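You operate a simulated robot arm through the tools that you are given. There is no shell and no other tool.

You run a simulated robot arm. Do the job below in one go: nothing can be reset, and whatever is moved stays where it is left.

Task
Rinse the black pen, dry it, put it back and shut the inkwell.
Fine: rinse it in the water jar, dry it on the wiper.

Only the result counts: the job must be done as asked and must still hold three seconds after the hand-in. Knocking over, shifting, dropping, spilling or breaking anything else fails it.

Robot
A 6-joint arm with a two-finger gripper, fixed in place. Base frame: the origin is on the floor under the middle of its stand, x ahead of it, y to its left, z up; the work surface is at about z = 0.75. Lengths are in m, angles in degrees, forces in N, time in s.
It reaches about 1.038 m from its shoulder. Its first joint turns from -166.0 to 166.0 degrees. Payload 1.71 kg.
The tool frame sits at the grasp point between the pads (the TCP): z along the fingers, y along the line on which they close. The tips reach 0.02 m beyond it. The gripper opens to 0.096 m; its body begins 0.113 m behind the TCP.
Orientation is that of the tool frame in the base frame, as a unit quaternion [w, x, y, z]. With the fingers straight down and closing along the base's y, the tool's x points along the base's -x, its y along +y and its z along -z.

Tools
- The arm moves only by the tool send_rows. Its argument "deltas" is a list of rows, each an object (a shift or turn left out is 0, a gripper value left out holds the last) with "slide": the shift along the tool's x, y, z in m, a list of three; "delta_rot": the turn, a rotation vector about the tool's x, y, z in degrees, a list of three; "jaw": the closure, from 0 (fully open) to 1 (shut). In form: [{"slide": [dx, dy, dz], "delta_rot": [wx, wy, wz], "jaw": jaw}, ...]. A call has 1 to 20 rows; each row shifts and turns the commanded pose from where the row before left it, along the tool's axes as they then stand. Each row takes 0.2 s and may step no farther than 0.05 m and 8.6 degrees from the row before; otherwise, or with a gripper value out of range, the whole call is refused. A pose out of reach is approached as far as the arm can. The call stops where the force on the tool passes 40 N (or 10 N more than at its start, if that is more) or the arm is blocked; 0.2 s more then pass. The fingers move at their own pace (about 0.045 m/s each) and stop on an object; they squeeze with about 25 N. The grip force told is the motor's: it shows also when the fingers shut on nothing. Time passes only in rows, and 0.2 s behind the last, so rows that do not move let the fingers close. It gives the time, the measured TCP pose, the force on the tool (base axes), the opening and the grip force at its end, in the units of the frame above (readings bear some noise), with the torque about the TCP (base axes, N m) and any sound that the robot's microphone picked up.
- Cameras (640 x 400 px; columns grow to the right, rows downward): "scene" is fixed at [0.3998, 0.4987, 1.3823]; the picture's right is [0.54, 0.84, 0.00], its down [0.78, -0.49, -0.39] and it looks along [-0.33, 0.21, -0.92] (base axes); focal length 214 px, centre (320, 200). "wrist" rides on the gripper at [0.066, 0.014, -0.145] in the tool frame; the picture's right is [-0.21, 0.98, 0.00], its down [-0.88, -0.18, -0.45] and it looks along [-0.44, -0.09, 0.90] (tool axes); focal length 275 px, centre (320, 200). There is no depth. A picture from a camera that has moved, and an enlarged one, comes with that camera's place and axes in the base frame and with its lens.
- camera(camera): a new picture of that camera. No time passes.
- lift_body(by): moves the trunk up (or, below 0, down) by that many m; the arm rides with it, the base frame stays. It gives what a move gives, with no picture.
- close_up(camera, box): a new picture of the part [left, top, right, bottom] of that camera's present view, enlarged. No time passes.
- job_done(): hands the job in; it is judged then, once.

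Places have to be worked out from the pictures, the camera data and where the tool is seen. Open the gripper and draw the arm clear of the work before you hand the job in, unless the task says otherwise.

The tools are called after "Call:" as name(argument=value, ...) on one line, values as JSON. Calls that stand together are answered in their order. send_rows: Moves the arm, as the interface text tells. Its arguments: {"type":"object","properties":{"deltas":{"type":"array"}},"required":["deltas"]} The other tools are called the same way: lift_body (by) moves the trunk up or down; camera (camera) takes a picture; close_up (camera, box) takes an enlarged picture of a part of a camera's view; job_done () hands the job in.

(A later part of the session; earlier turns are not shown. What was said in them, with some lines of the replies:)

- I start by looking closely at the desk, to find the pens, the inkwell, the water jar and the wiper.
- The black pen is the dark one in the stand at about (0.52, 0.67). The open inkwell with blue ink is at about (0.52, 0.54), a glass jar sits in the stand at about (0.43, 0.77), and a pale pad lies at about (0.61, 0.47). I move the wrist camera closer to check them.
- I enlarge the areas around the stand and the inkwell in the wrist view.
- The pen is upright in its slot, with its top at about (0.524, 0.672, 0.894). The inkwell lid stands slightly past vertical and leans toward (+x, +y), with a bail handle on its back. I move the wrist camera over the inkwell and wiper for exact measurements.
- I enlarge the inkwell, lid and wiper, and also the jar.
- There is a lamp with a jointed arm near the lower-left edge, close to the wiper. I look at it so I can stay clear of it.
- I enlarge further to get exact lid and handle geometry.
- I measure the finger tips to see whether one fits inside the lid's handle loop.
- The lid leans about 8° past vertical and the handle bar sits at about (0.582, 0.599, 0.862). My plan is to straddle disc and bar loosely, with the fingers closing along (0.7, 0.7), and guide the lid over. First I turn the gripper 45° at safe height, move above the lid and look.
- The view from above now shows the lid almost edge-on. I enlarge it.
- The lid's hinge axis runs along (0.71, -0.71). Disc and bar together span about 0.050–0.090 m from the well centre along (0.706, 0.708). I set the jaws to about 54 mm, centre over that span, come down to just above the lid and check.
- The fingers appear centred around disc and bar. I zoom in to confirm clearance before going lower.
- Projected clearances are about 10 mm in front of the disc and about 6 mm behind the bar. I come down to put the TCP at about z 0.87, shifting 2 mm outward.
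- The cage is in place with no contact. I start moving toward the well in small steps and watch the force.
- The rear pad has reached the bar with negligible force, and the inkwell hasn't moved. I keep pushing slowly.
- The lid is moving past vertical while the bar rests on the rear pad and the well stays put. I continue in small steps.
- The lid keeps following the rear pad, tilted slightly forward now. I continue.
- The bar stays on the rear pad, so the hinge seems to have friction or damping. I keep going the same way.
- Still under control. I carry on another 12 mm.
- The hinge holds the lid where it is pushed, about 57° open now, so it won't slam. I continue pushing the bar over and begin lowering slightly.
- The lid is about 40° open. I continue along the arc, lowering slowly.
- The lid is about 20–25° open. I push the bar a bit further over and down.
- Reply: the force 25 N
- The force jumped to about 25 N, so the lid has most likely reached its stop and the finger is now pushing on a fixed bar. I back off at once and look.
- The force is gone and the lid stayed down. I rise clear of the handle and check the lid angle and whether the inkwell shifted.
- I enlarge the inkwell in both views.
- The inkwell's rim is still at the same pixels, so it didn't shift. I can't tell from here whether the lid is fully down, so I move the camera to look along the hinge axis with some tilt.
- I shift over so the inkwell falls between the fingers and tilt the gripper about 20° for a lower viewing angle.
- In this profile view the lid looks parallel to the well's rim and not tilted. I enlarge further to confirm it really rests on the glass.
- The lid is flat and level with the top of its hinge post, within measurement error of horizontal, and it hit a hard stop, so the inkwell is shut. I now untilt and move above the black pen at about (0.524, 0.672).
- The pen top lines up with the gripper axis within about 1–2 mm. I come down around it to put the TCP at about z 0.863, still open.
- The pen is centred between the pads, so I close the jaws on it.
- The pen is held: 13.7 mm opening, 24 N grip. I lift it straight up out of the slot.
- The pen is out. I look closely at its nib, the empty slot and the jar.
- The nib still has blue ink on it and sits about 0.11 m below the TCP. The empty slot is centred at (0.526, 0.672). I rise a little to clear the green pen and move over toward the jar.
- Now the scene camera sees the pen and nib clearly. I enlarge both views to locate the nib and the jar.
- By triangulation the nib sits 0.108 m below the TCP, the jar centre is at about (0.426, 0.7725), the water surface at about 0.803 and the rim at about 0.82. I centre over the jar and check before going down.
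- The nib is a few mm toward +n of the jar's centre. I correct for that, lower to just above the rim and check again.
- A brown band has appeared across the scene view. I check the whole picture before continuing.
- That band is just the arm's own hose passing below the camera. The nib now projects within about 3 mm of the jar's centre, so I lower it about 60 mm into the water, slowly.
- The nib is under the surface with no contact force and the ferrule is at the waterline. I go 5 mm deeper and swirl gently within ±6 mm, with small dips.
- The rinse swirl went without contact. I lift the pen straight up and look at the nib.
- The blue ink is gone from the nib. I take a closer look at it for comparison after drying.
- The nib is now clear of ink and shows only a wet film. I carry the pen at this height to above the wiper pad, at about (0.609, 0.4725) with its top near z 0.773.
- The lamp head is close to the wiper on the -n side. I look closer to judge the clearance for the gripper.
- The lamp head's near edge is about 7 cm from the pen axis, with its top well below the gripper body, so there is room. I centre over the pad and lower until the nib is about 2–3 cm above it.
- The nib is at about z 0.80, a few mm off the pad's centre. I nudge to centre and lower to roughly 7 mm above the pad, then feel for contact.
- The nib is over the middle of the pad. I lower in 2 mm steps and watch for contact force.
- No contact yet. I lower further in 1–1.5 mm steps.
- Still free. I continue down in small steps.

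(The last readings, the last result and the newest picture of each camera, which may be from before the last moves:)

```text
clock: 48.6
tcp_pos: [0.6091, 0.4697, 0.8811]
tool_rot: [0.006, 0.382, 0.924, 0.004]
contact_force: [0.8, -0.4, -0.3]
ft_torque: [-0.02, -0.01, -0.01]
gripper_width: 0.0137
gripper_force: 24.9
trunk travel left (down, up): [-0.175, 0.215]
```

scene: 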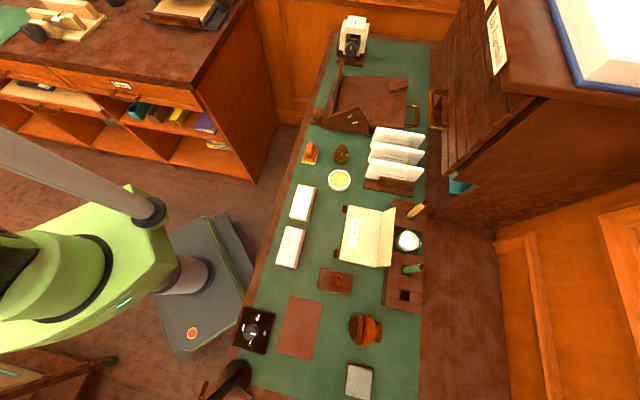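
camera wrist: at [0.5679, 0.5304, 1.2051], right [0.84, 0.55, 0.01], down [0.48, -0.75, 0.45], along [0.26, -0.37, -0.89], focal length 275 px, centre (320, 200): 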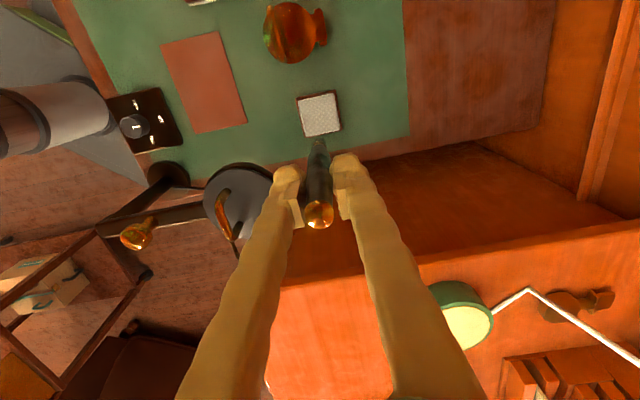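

Call:
close_up(camera="scene", box=[340, 370, 390, 400])

Call:
close_up(camera="wrist", box=[290, 110, 350, 170])

```text
12.80 times, centred on (365, 385) of scene
camera zoom: at [0.3998, 0.4987, 1.3823], right [0.54, 0.84, 0.0], down [0.78, -0.49, -0.39], along [-0.33, 0.21, -0.92], focal length 2745 px, centre (-256, -2168)
```

zoom: 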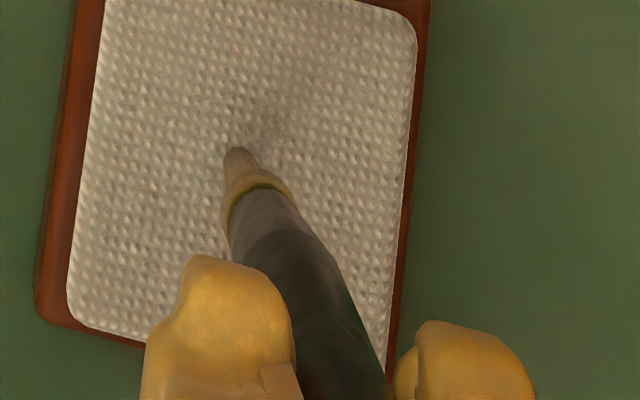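

```text
6.67 times, centred on (320, 140) of wrist
camera zoom: at [0.5711, 0.5236, 1.0266], right [0.84, 0.55, 0.01], down [0.48, -0.75, 0.45], along [0.26, -0.37, -0.89], focal length 1835 px, centre (320, 600)
```

zoom: 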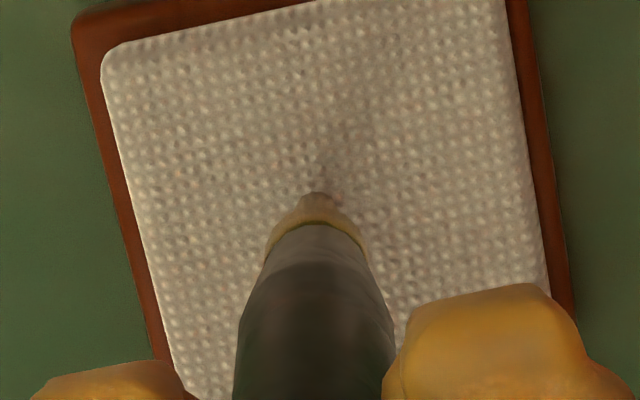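

The wet film has just vanished from the nib, so it is touching or grazing the cloth with almost no force. I make a few light strokes across the pad at this height to finish drying.

Call:
send_rows(deltas=[{"slide": [0, 0, 0.0005]}, {"slide": [0.005, 0, 0]}, {"slide": [0.005, 0, 0]}, {"slide": [-0.005, 0, 0]}, {"slide": [-0.005, 0, 0]}, {"slide": [-0.005, 0, 0]}, {"slide": [0.005, 0, 0]}, {"slide": [0, 0.005, 0]}, {"slide": [0, -0.005, 0]}, {"slide": [0, -0.005, 0]}, {"slide": [0, 0.005, 0]}, {"slide": [0, 0, 0]}])

Call:
close_up(camera="scene", box=[330, 355, 400, 400])

```text
clock: 51.2
tcp_pos: [0.6086, 0.469, 0.8808]
tool_rot: [0.006, 0.383, 0.924, 0.004]
contact_force: [-0.1, -1.1, -0.5]
ft_torque: [0.02, 0.01, 0.01]
gripper_width: 0.0137
gripper_force: 25.1
trunk travel left (down, up): [-0.175, 0.215]
```

```text
8.89 times, centred on (365, 378) of scene
camera zoom: at [0.3998, 0.4987, 1.3823], right [0.54, 0.84, 0.0], down [0.78, -0.49, -0.39], along [-0.33, 0.21, -0.92], focal length 1906 px, centre (-80, -1378)
```

zoom: 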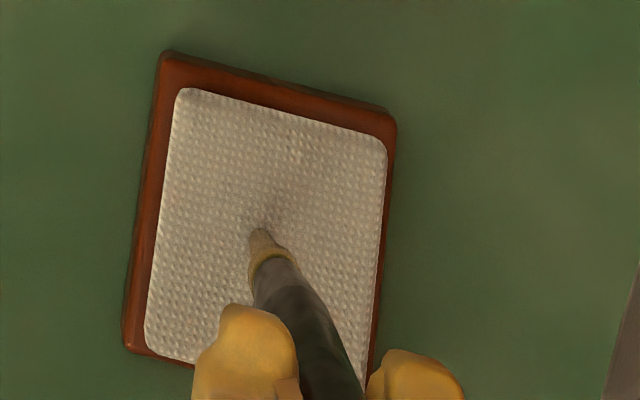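

The wiper hasn't moved and the nib looks dry. I lift the pen and inspect it.

Call:
send_rows(deltas=[{"slide": [0, 0, -0.015]}, {"slide": [0, 0, -0.03]}, {"slide": [0, 0, -0.035]}, {"slide": [0, 0, -0.035]}, {"slide": [0, 0, -0.035]}, {"slide": [0, 0, -0.03]}, {"slide": [0, 0, 0]}])

Call:
close_up(camera="wrist", box=[290, 90, 350, 170])

Call:
close_up(camera="scene", box=[330, 320, 430, 400])

```text
clock: 52.8
tcp_pos: [0.6085, 0.471, 1.0615]
tool_rot: [0.006, 0.383, 0.924, 0.003]
contact_force: [0.5, -0.5, -0.6]
ft_torque: [0.0, -0.03, -0.01]
gripper_width: 0.0135
gripper_force: 25.5
trunk travel left (down, up): [-0.175, 0.215]
```

```text
5.00 times, centred on (320, 130) of wrist
camera zoom: at [0.5702, 0.5252, 1.2068], right [0.84, 0.55, 0.01], down [0.48, -0.75, 0.45], along [0.26, -0.37, -0.89], focal length 1376 px, centre (320, 550)
```

zoom: 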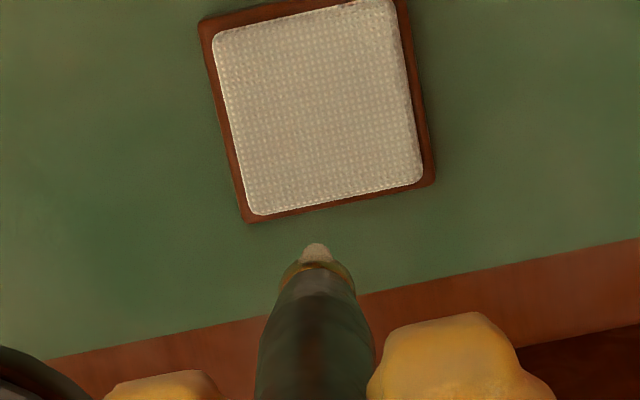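

```text
5.00 times, centred on (380, 360) of scene
camera zoom: at [0.3998, 0.4987, 1.3823], right [0.54, 0.84, 0.0], down [0.78, -0.49, -0.39], along [-0.33, 0.21, -0.92], focal length 1072 px, centre (20, -600)
```

zoom: 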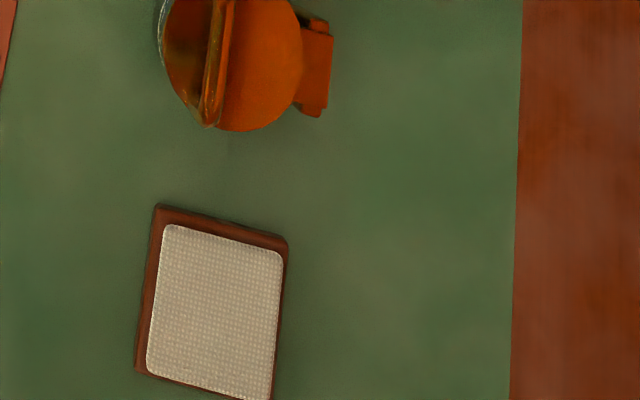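

The nib is clean and dry. I carry the pen back above its slot, with the TCP at about (0.525, 0.671).

Call:
send_rows(deltas=[{"slide": [0.0401, 0.0166, 0]}, {"slide": [0.0401, 0.0166, 0]}, {"slide": [0.0401, 0.0166, 0]}, {"slide": [0.0401, 0.0166, 0]}, {"slide": [0.0401, 0.0166, 0]}, {"slide": [0, 0, 0]}, {"slide": [0, 0, 0]}])

Call:
close_up(camera="wrist", box=[250, 50, 390, 200])

Call:
camera(camera="scene")

```text
clock: 54.4
tcp_pos: [0.5255, 0.6699, 1.0611]
tool_rot: [0.006, 0.383, 0.924, 0.003]
contact_force: [-0.1, 0.0, -1.4]
ft_torque: [0.01, 0.02, 0.0]
gripper_width: 0.0138
gripper_force: 25.0
trunk travel left (down, up): [-0.175, 0.215]
```

```text
2.67 times, centred on (320, 125) of wrist
camera zoom: at [0.4872, 0.7257, 1.2068], right [0.84, 0.55, 0.01], down [0.48, -0.75, 0.45], along [0.26, -0.37, -0.89], focal length 734 px, centre (320, 400)
```

zoom: 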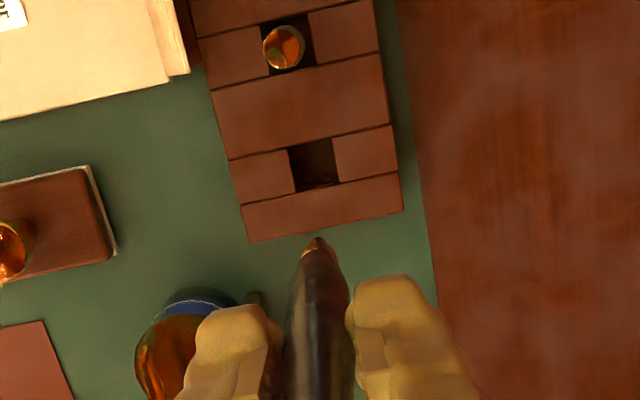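

```text
taken
```

scene: 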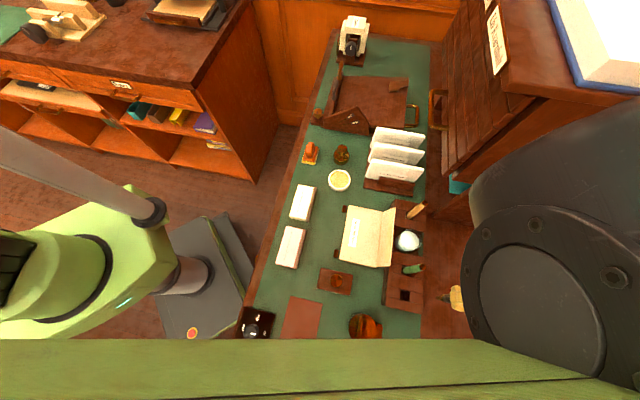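

I correct by about 3 mm toward the original grasp position and lower until the nib is about 4 cm above the slot, then check.

Call:
send_rows(deltas=[{"slide": [0.003, -0.001, 0.02]}, {"slide": [0, 0, 0.03]}, {"slide": [0, 0, 0.03]}, {"slide": [0, 0, 0.025]}, {"slide": [0, 0, 0.01]}, {"slide": [0, 0, 0]}, {"slide": [0, 0, 0]}])

Call:
close_up(camera="wrist", box=[250, 60, 390, 200])

Call:
close_up(camera="scene", box=[380, 250, 480, 330])

```text
clock: 56.0
tcp_pos: [0.5233, 0.6706, 0.9446]
tool_rot: [0.006, 0.382, 0.924, 0.003]
contact_force: [-0.1, -0.5, 0.1]
ft_torque: [0.0, -0.03, 0.0]
gripper_width: 0.0139
gripper_force: 25.0
trunk travel left (down, up): [-0.175, 0.215]
```

```text
2.86 times, centred on (320, 130) of wrist
camera zoom: at [0.4845, 0.7251, 1.0899], right [0.84, 0.55, 0.01], down [0.48, -0.75, 0.45], along [0.26, -0.37, -0.89], focal length 786 px, centre (320, 400)
```

zoom: 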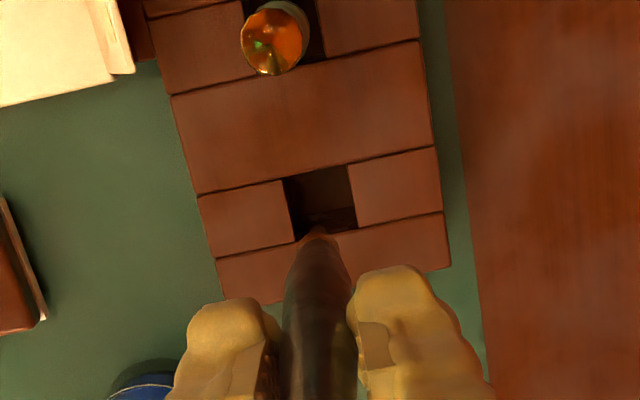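

```text
5.00 times, centred on (430, 290) of scene
camera zoom: at [0.3998, 0.4987, 1.3823], right [0.54, 0.84, 0.0], down [0.78, -0.49, -0.39], along [-0.33, 0.21, -0.92], focal length 1072 px, centre (-230, -250)
```

zoom: 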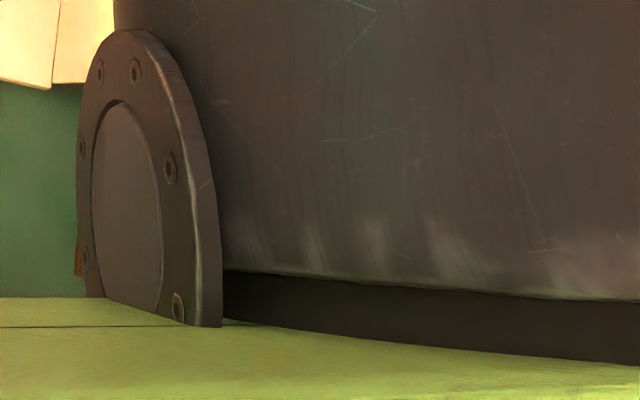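

The nib is aligned within about 2 mm of the slot's centre. I lower the pen into the slot, slowing near the original height of TCP z 0.863.

Call:
send_rows(deltas=[{"slide": [0.0005, 0.0005, 0.015]}, {"slide": [0, 0, 0.015]}, {"slide": [0, 0, 0.015]}, {"slide": [0, 0, 0.015]}, {"slide": [0, 0, 0.01]}, {"slide": [0, 0, 0.006]}, {"slide": [0, 0, 0.003]}, {"slide": [0, 0, 0]}, {"slide": [0, 0, 0]}])

Call:
close_up(camera="wrist", box=[240, 80, 400, 240])

```text
clock: 58.0
tcp_pos: [0.5226, 0.6712, 0.8641]
tool_rot: [0.006, 0.383, 0.924, 0.003]
contact_force: [0.4, 0.3, -1.4]
ft_torque: [-0.01, 0.0, 0.0]
gripper_width: 0.0139
gripper_force: 24.9
trunk travel left (down, up): [-0.175, 0.215]
```

```text
2.50 times, centred on (320, 160) of wrist
camera zoom: at [0.4845, 0.7258, 1.0109], right [0.84, 0.55, 0.01], down [0.48, -0.75, 0.45], along [0.26, -0.37, -0.89], focal length 688 px, centre (320, 300)
```

zoom: 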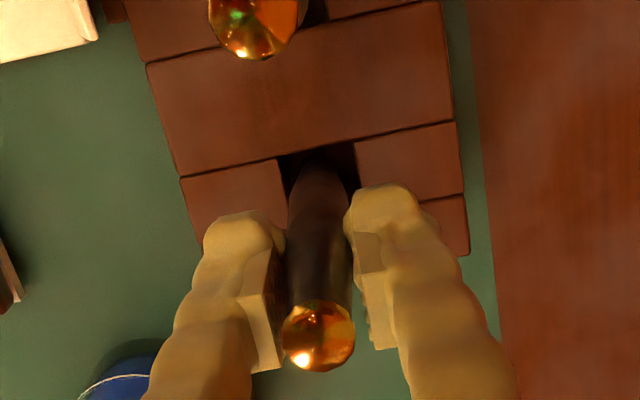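

The pen is in its slot with no contact force. I nudge about 2 mm back to the original spot, settle 1 mm and release.

Call:
send_rows(deltas=[{"slide": [-0.0015, 0.0015, 0]}, {"slide": [0, 0, 0.001]}, {"slide": [0, 0, 0]}, {"slide": [0, 0, 0]}])

Call:
close_up(camera="wrist", box=[240, 90, 400, 250])

```text
clock: 59.0
tcp_pos: [0.524, 0.6714, 0.8636]
tool_rot: [0.007, 0.382, 0.924, 0.003]
contact_force: [0.1, -0.2, 0.1]
ft_torque: [-0.02, 0.04, 0.0]
gripper_width: 0.014
gripper_force: 25.1
trunk travel left (down, up): [-0.175, 0.215]
```

```text
2.50 times, centred on (320, 170) of wrist
camera zoom: at [0.4866, 0.7258, 1.0099], right [0.84, 0.55, 0.01], down [0.48, -0.75, 0.45], along [0.26, -0.37, -0.89], focal length 688 px, centre (320, 275)
```

zoom: 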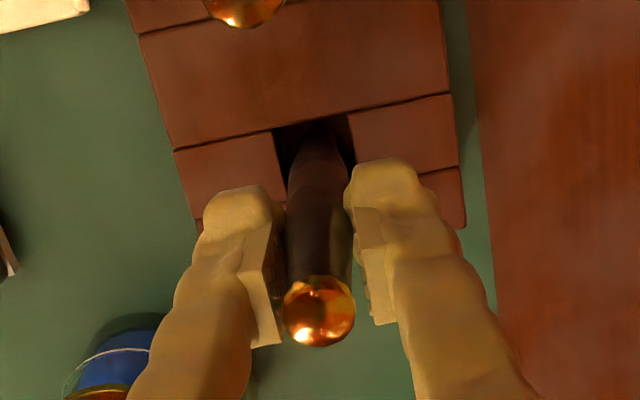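

This matches the original picture almost exactly. I lower the last half millimetre and open the jaws.

Call:
send_rows(deltas=[{"slide": [0, 0, 0.0005]}, {"slide": [0, 0, 0]}, {"jaw": 0.8}, {"jaw": 0.7}, {"jaw": 0.6}, {"jaw": 0.45}, {"slide": [0, 0, 0]}, {"slide": [0, 0, 0]}])

Call:
close_up(camera="wrist", box=[240, 90, 400, 250])

```text
clock: 60.8
tcp_pos: [0.5256, 0.6708, 0.8629]
tool_rot: [0.006, 0.383, 0.924, 0.004]
contact_force: [-1.2, -0.8, -0.6]
ft_torque: [0.04, -0.03, 0.0]
gripper_width: 0.0528
gripper_force: 0.1
trunk travel left (down, up): [-0.175, 0.215]
```

```text
2.50 times, centred on (320, 170) of wrist
camera zoom: at [0.487, 0.7258, 1.0093], right [0.84, 0.55, 0.01], down [0.48, -0.75, 0.45], along [0.26, -0.37, -0.89], focal length 688 px, centre (320, 275)
```

zoom: 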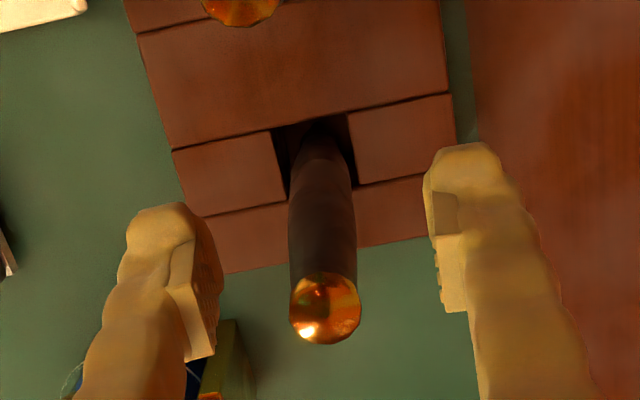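

The pen stands in its slot by itself. I raise the gripper straight up clear of it.

Call:
send_rows(deltas=[{"slide": [-0.0001, 0, -0.015]}, {"slide": [-0.0002, 0, -0.025]}, {"slide": [-0.0003, 0, -0.03]}, {"slide": [-0.0003, 0, -0.03]}, {"slide": [-0.0003, 0, -0.03]}, {"slide": [0, 0, -0.03]}, {"slide": [0, 0, 0]}])

Call:
camera(camera="wrist")

Call:
close_up(camera="wrist", box=[240, 90, 400, 250])

```text
clock: 62.4
tcp_pos: [0.5246, 0.6702, 1.0243]
tool_rot: [0.006, 0.382, 0.924, 0.003]
contact_force: [-0.4, -0.5, 0.4]
ft_torque: [0.01, -0.01, -0.01]
gripper_width: 0.0529
gripper_force: 0.0
trunk travel left (down, up): [-0.175, 0.215]
```

```text
taken
camera wrist: at [0.4864, 0.7255, 1.17], right [0.84, 0.55, 0.01], down [0.48, -0.75, 0.45], along [0.26, -0.37, -0.89], focal length 275 px, centre (320, 200)
```

wrist: 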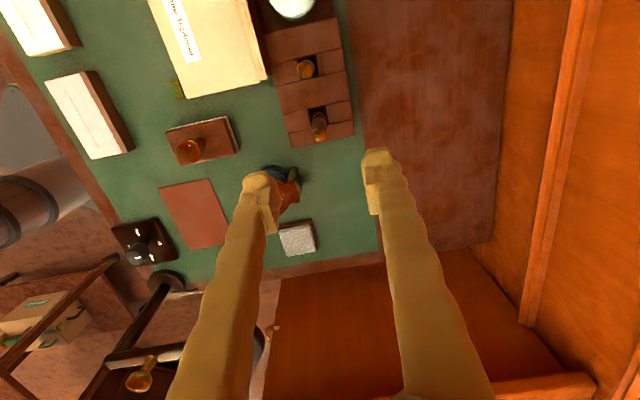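

```text
2.50 times, centred on (320, 170) of wrist
camera zoom: at [0.4864, 0.7255, 1.17], right [0.84, 0.55, 0.01], down [0.48, -0.75, 0.45], along [0.26, -0.37, -0.89], focal length 688 px, centre (320, 275)
```

zoom: 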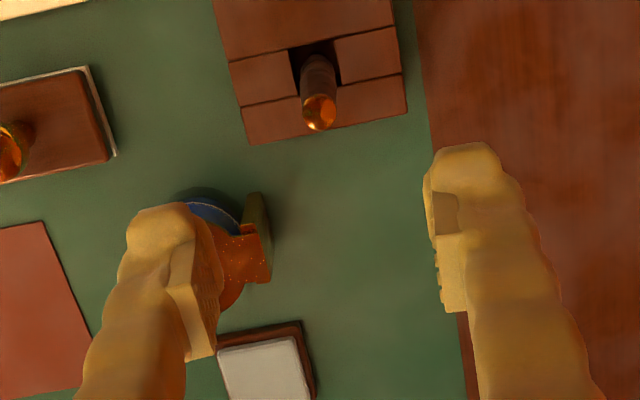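

The pen is back at (0.526, 0.672), matching its original position. To be sure the lid is fully seated, I'll press very gently on it with one fingertip, between bar and hinge, watching the force. First I move above it at safe height.

Call:
send_rows(deltas=[{"slide": [-0.0234, -0.0297, 0]}, {"slide": [-0.0234, -0.0297, 0]}, {"slide": [-0.0234, -0.0297, 0]}, {"slide": [-0.0234, -0.0297, 0]}, {"slide": [0, 0, 0.03]}, {"slide": [0, 0, 0.04]}, {"slide": [0, 0, 0]}, {"slide": [0, 0, 0]}])

Call:
camera(camera="wrist")

Call:
close_up(camera="wrist", box=[240, 80, 400, 240])

```text
clock: 64.2
tcp_pos: [0.5069, 0.5214, 0.9524]
tool_rot: [0.007, 0.383, 0.924, 0.003]
contact_force: [0.3, -0.4, -0.6]
ft_torque: [-0.04, 0.01, 0.03]
gripper_width: 0.0527
gripper_force: 0.0
trunk travel left (down, up): [-0.175, 0.215]
```

```text
taken
camera wrist: at [0.4692, 0.5758, 1.0972], right [0.84, 0.55, 0.01], down [0.48, -0.75, 0.45], along [0.26, -0.37, -0.89], focal length 275 px, centre (320, 200)
```

wrist: 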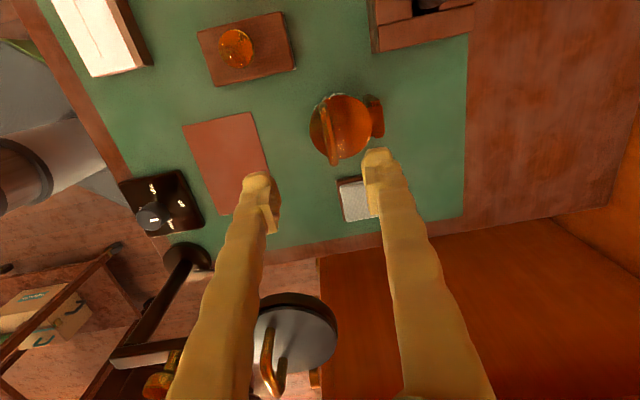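

```text
2.50 times, centred on (320, 160) of wrist
camera zoom: at [0.4692, 0.5758, 1.0972], right [0.84, 0.55, 0.01], down [0.48, -0.75, 0.45], along [0.26, -0.37, -0.89], focal length 688 px, centre (320, 300)
```

zoom: 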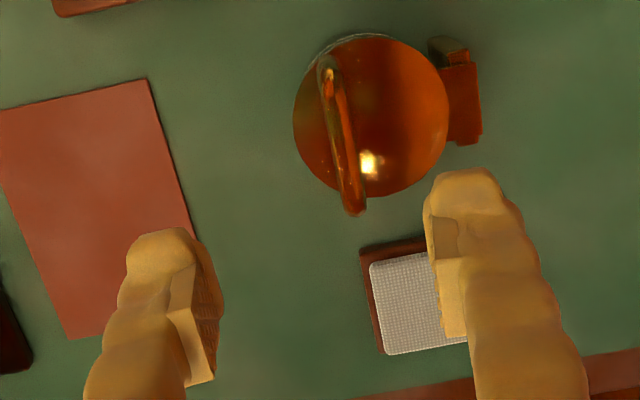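

From above the lid covers the well and the handle is seen edge-on, so it is upright, consistent with a closed lid. I come down with the rear finger over the disc and front finger outside, and stop just above.

Call:
send_rows(deltas=[{"slide": [0, 0, 0.03]}, {"slide": [0, 0, 0.03]}, {"slide": [0, 0, 0.02]}, {"slide": [0, 0, 0.015]}, {"slide": [0, 0, 0.008]}, {"slide": [0, 0, 0]}])

Call:
close_up(camera="wrist", box=[200, 40, 420, 240])

```text
clock: 65.6
tcp_pos: [0.5096, 0.5194, 0.8496]
tool_rot: [0.006, 0.383, 0.924, 0.003]
contact_force: [-1.3, -0.7, 0.2]
ft_torque: [0.01, 0.02, -0.01]
gripper_width: 0.0528
gripper_force: 0.1
trunk travel left (down, up): [-0.175, 0.215]
```

```text
2.00 times, centred on (310, 140) of wrist
camera zoom: at [0.4708, 0.5751, 0.9956], right [0.84, 0.55, 0.01], down [0.48, -0.75, 0.45], along [0.26, -0.37, -0.89], focal length 551 px, centre (340, 320)
```

zoom: 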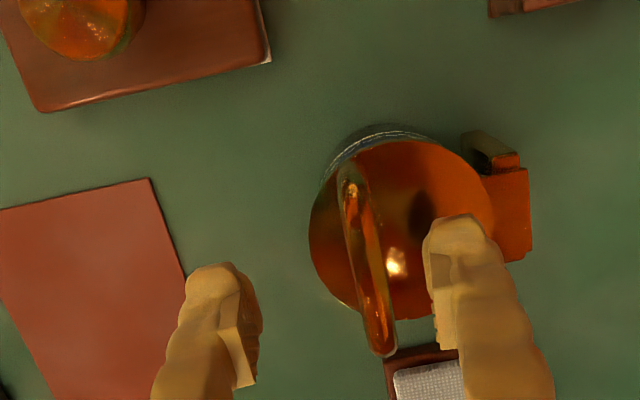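

The rear fingertip is over the disc. I lower it in small steps until I feel the lid.

Call:
send_rows(deltas=[{"slide": [0, 0, 0.003]}, {"slide": [0, 0, 0.003]}, {"slide": [0, 0, 0.002]}, {"slide": [0, 0, 0]}])

```text
clock: 66.6
tcp_pos: [0.5094, 0.5202, 0.8419]
tool_rot: [0.007, 0.382, 0.924, 0.003]
contact_force: [0.5, -0.5, -0.6]
ft_torque: [-0.01, -0.01, -0.02]
gripper_width: 0.0525
gripper_force: 0.0
trunk travel left (down, up): [-0.175, 0.215]
```

No contact at tip z of about 0.822. I continue a little lower.

Call:
send_rows(deltas=[{"slide": [0, 0, 0.002]}, {"slide": [0, 0, 0.002]}, {"slide": [0, 0, 0.001]}, {"slide": [0, 0, 0]}])

```text
clock: 67.6
tcp_pos: [0.5093, 0.5199, 0.8382]
tool_rot: [0.006, 0.383, 0.924, 0.003]
contact_force: [-0.3, -0.1, 0.6]
ft_torque: [0.02, -0.01, 0.03]
gripper_width: 0.0529
gripper_force: 0.0
trunk travel left (down, up): [-0.175, 0.215]
```

Call:
send_rows(deltas=[{"slide": [0, 0, 0.0015]}, {"slide": [0, 0, 0.0015]}, {"slide": [0, 0, 0]}])

Call:
close_up(camera="wrist", box=[280, 80, 400, 220])

```text
clock: 68.4
tcp_pos: [0.5094, 0.5206, 0.8337]
tool_rot: [0.006, 0.383, 0.924, 0.003]
contact_force: [0.5, 0.2, 0.0]
ft_torque: [-0.01, -0.01, 0.02]
gripper_width: 0.0528
gripper_force: 0.1
trunk travel left (down, up): [-0.175, 0.215]
```

```text
2.86 times, centred on (340, 150) of wrist
camera zoom: at [0.4706, 0.5753, 0.9796], right [0.84, 0.55, 0.01], down [0.48, -0.75, 0.45], along [0.26, -0.37, -0.89], focal length 786 px, centre (263, 343)
```

zoom: 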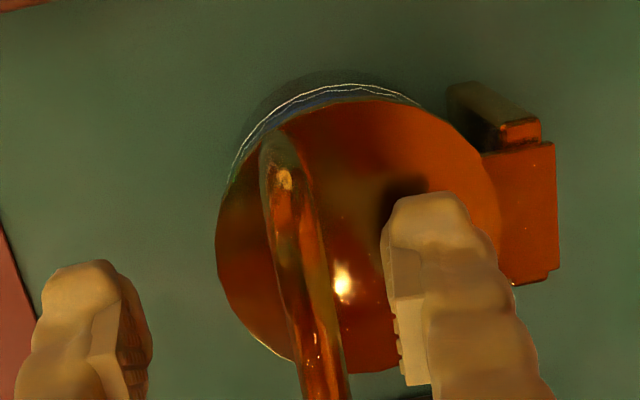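

Still no contact at tip z of about 0.814, which already limits any remaining lid angle to a few degrees. I continue gently.

Call:
send_rows(deltas=[{"slide": [0, 0, 0.0015]}, {"slide": [0, 0, 0.0015]}, {"slide": [0, 0, 0]}])

```text
clock: 69.2
tcp_pos: [0.509, 0.5193, 0.8305]
tool_rot: [0.006, 0.383, 0.924, 0.003]
contact_force: [-0.1, 0.4, 0.2]
ft_torque: [0.02, 0.01, 0.03]
gripper_width: 0.0529
gripper_force: 0.1
trunk travel left (down, up): [-0.175, 0.215]
```

Call:
send_rows(deltas=[{"slide": [0, 0, 0.0015]}, {"slide": [0, 0, 0.0015]}, {"slide": [0, 0, 0]}])

```text
clock: 70.0
tcp_pos: [0.5093, 0.5206, 0.8284]
tool_rot: [0.006, 0.382, 0.924, 0.003]
contact_force: [-0.4, 0.8, 2.9]
ft_torque: [0.09, -0.03, 0.03]
gripper_width: 0.0529
gripper_force: 0.7
trunk travel left (down, up): [-0.175, 0.215]
```

I feel contact at tip z of about 0.808, exactly where a flat lid's top should be. I press 1 mm more to confirm it's at its stop.

Call:
send_rows(deltas=[{"slide": [0, 0, 0.001]}, {"slide": [0, 0, 0]}])

```text
clock: 70.6
tcp_pos: [0.5091, 0.5205, 0.8286]
tool_rot: [0.006, 0.382, 0.924, 0.002]
contact_force: [-1.3, -0.1, 12.5]
ft_torque: [0.27, -0.3, 0.05]
gripper_width: 0.053
gripper_force: 0.1
trunk travel left (down, up): [-0.175, 0.215]
```

The force rose to 12.5 N with no movement, so the lid is firmly shut. I lift straight off and withdraw toward the start pose.

Call:
send_rows(deltas=[{"slide": [0, 0, -0.004]}, {"slide": [0, 0, -0.015]}, {"slide": [0, 0, -0.03]}, {"slide": [0, 0, -0.04]}, {"slide": [0, 0, -0.04]}, {"slide": [0, 0, -0.04]}, {"slide": [0, 0, -0.04]}, {"slide": [0, 0, 0]}])

Call:
camera(camera="wrist")

```text
clock: 72.4
tcp_pos: [0.5063, 0.5179, 1.0367]
tool_rot: [0.006, 0.383, 0.924, 0.003]
contact_force: [-0.9, -0.2, -0.9]
ft_torque: [0.0, -0.02, 0.01]
gripper_width: 0.0527
gripper_force: 0.1
trunk travel left (down, up): [-0.175, 0.215]
```

```text
taken
camera wrist: at [0.4678, 0.5732, 1.1823], right [0.84, 0.55, 0.01], down [0.48, -0.75, 0.45], along [0.26, -0.37, -0.89], focal length 275 px, centre (320, 200)
```

wrist: 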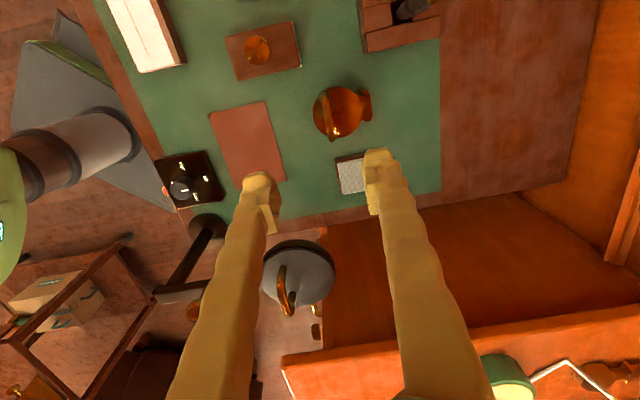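

All clear. I return to the starting pose, open the gripper and take a final overview.

Call:
send_rows(deltas=[{"slide": [0.0355, -0.0256, -0.009]}, {"slide": [0.0355, -0.0256, -0.009]}, {"slide": [0.0355, -0.0256, -0.009]}, {"slide": [0.0355, -0.0256, -0.009]}, {"slide": [0.0355, -0.0256, -0.009]}, {"slide": [0.0355, -0.0256, -0.009]}, {"slide": [0.0355, -0.0256, -0.009]}, {"delta_rot": [0, 0, -7.5], "jaw": 0}, {"delta_rot": [0, 0, -7.5]}, {"delta_rot": [0, 0, -7.5]}, {"delta_rot": [0, 0, -7.5]}, {"delta_rot": [0, 0, -7.5]}, {"delta_rot": [0, 0, -7.5]}, {"slide": [0, 0, 0]}])

Call:
camera(camera="scene")

Call:
camera(camera="wrist")

Call:
close_up(camera="scene", box=[330, 190, 450, 310])

Call:
close_up(camera="scene", box=[220, 280, 420, 400])

```text
clock: 75.4
tcp_pos: [0.204, 0.5675, 1.0954]
tool_rot: [0.007, -0.001, 1.0, 0.001]
contact_force: [-1.0, -0.1, -0.1]
ft_torque: [-0.02, 0.01, 0.03]
gripper_width: 0.0959
gripper_force: 0.0
trunk travel left (down, up): [-0.175, 0.215]
```

```text
taken
```

scene: 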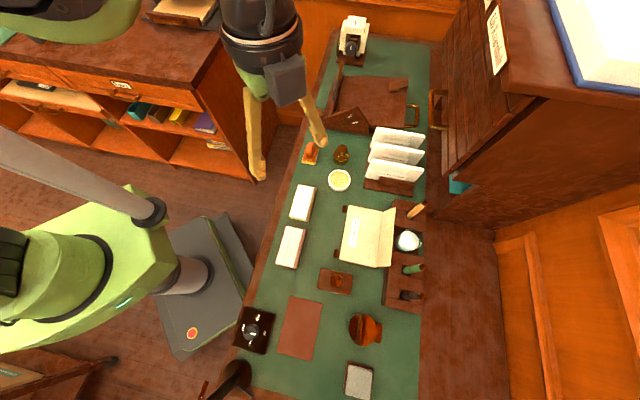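

```text
taken
camera wrist: at [0.1357, 0.5806, 1.241], right [0.2, 0.98, 0.0], down [0.87, -0.18, 0.46], along [0.45, -0.09, -0.89], focal length 275 px, centre (320, 200)
```

wrist: 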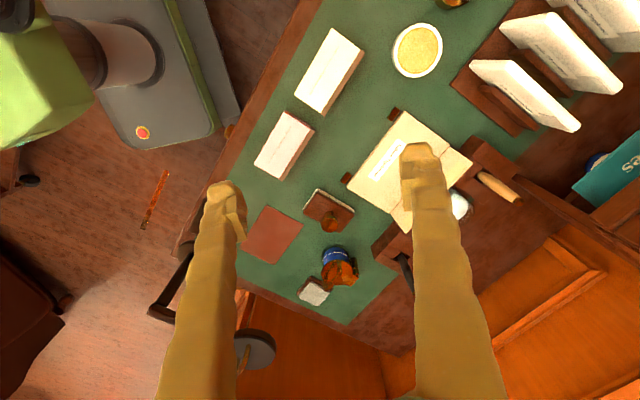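

```text
3.33 times, centred on (390, 250) of scene
camera zoom: at [0.3998, 0.4987, 1.3823], right [0.54, 0.84, 0.0], down [0.78, -0.49, -0.39], along [-0.33, 0.21, -0.92], focal length 715 px, centre (87, 33)
```

zoom: 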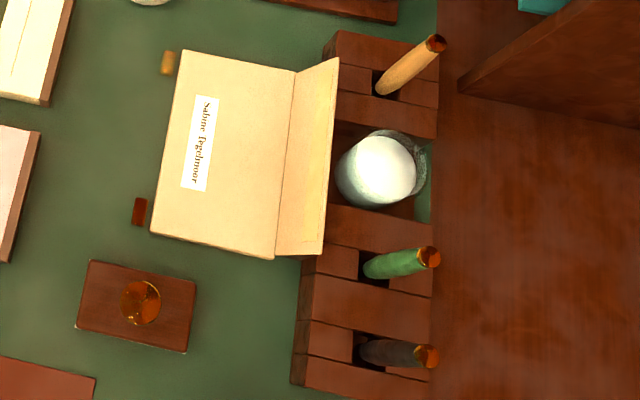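

```text
3.20 times, centred on (320, 340) of scene
camera zoom: at [0.3998, 0.4987, 1.3823], right [0.54, 0.84, 0.0], down [0.78, -0.49, -0.39], along [-0.33, 0.21, -0.92], focal length 686 px, centre (320, -248)
```

zoom: 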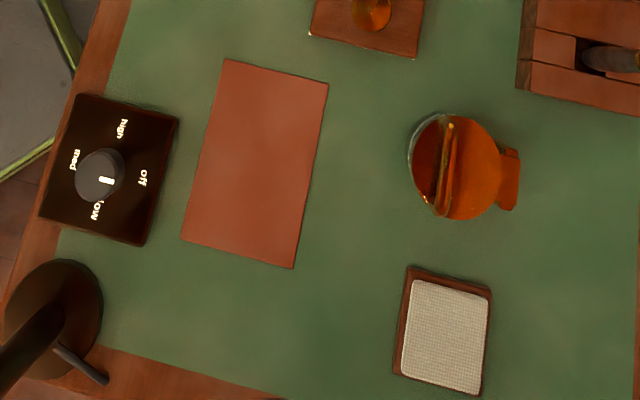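

The final views match the starting ones. The black pen is back at the same pixels in its slot, the jar, wiper, envelope and other items haven't moved, and the inkwell lid is shut. The gripper is open and clear, so I hand the job in.

Call:
job_done()

```text
The job is handed in.
```

I rinsed the black pen in the water jar, dried it on the wiper and put it back in its slot. The inkwell is shut. The job is handed in, but no verdict has come back yet.

- **Pen:** the blue ink was gone from the nib after rinsing, and the wet film was gone after the wiper. It stands in its slot at the same position in the picture as before.
- **Inkwell:** the lid lies flat. A gentle press at the end met a hard stop without moving it. While closing it I briefly pushed on the handle with about 25 N, but the inkwell stayed in place.
- **Everything else:** the final pictures match the first ones, with nothing shifted or spilled. The gripper is open and the arm is back at its starting pose.
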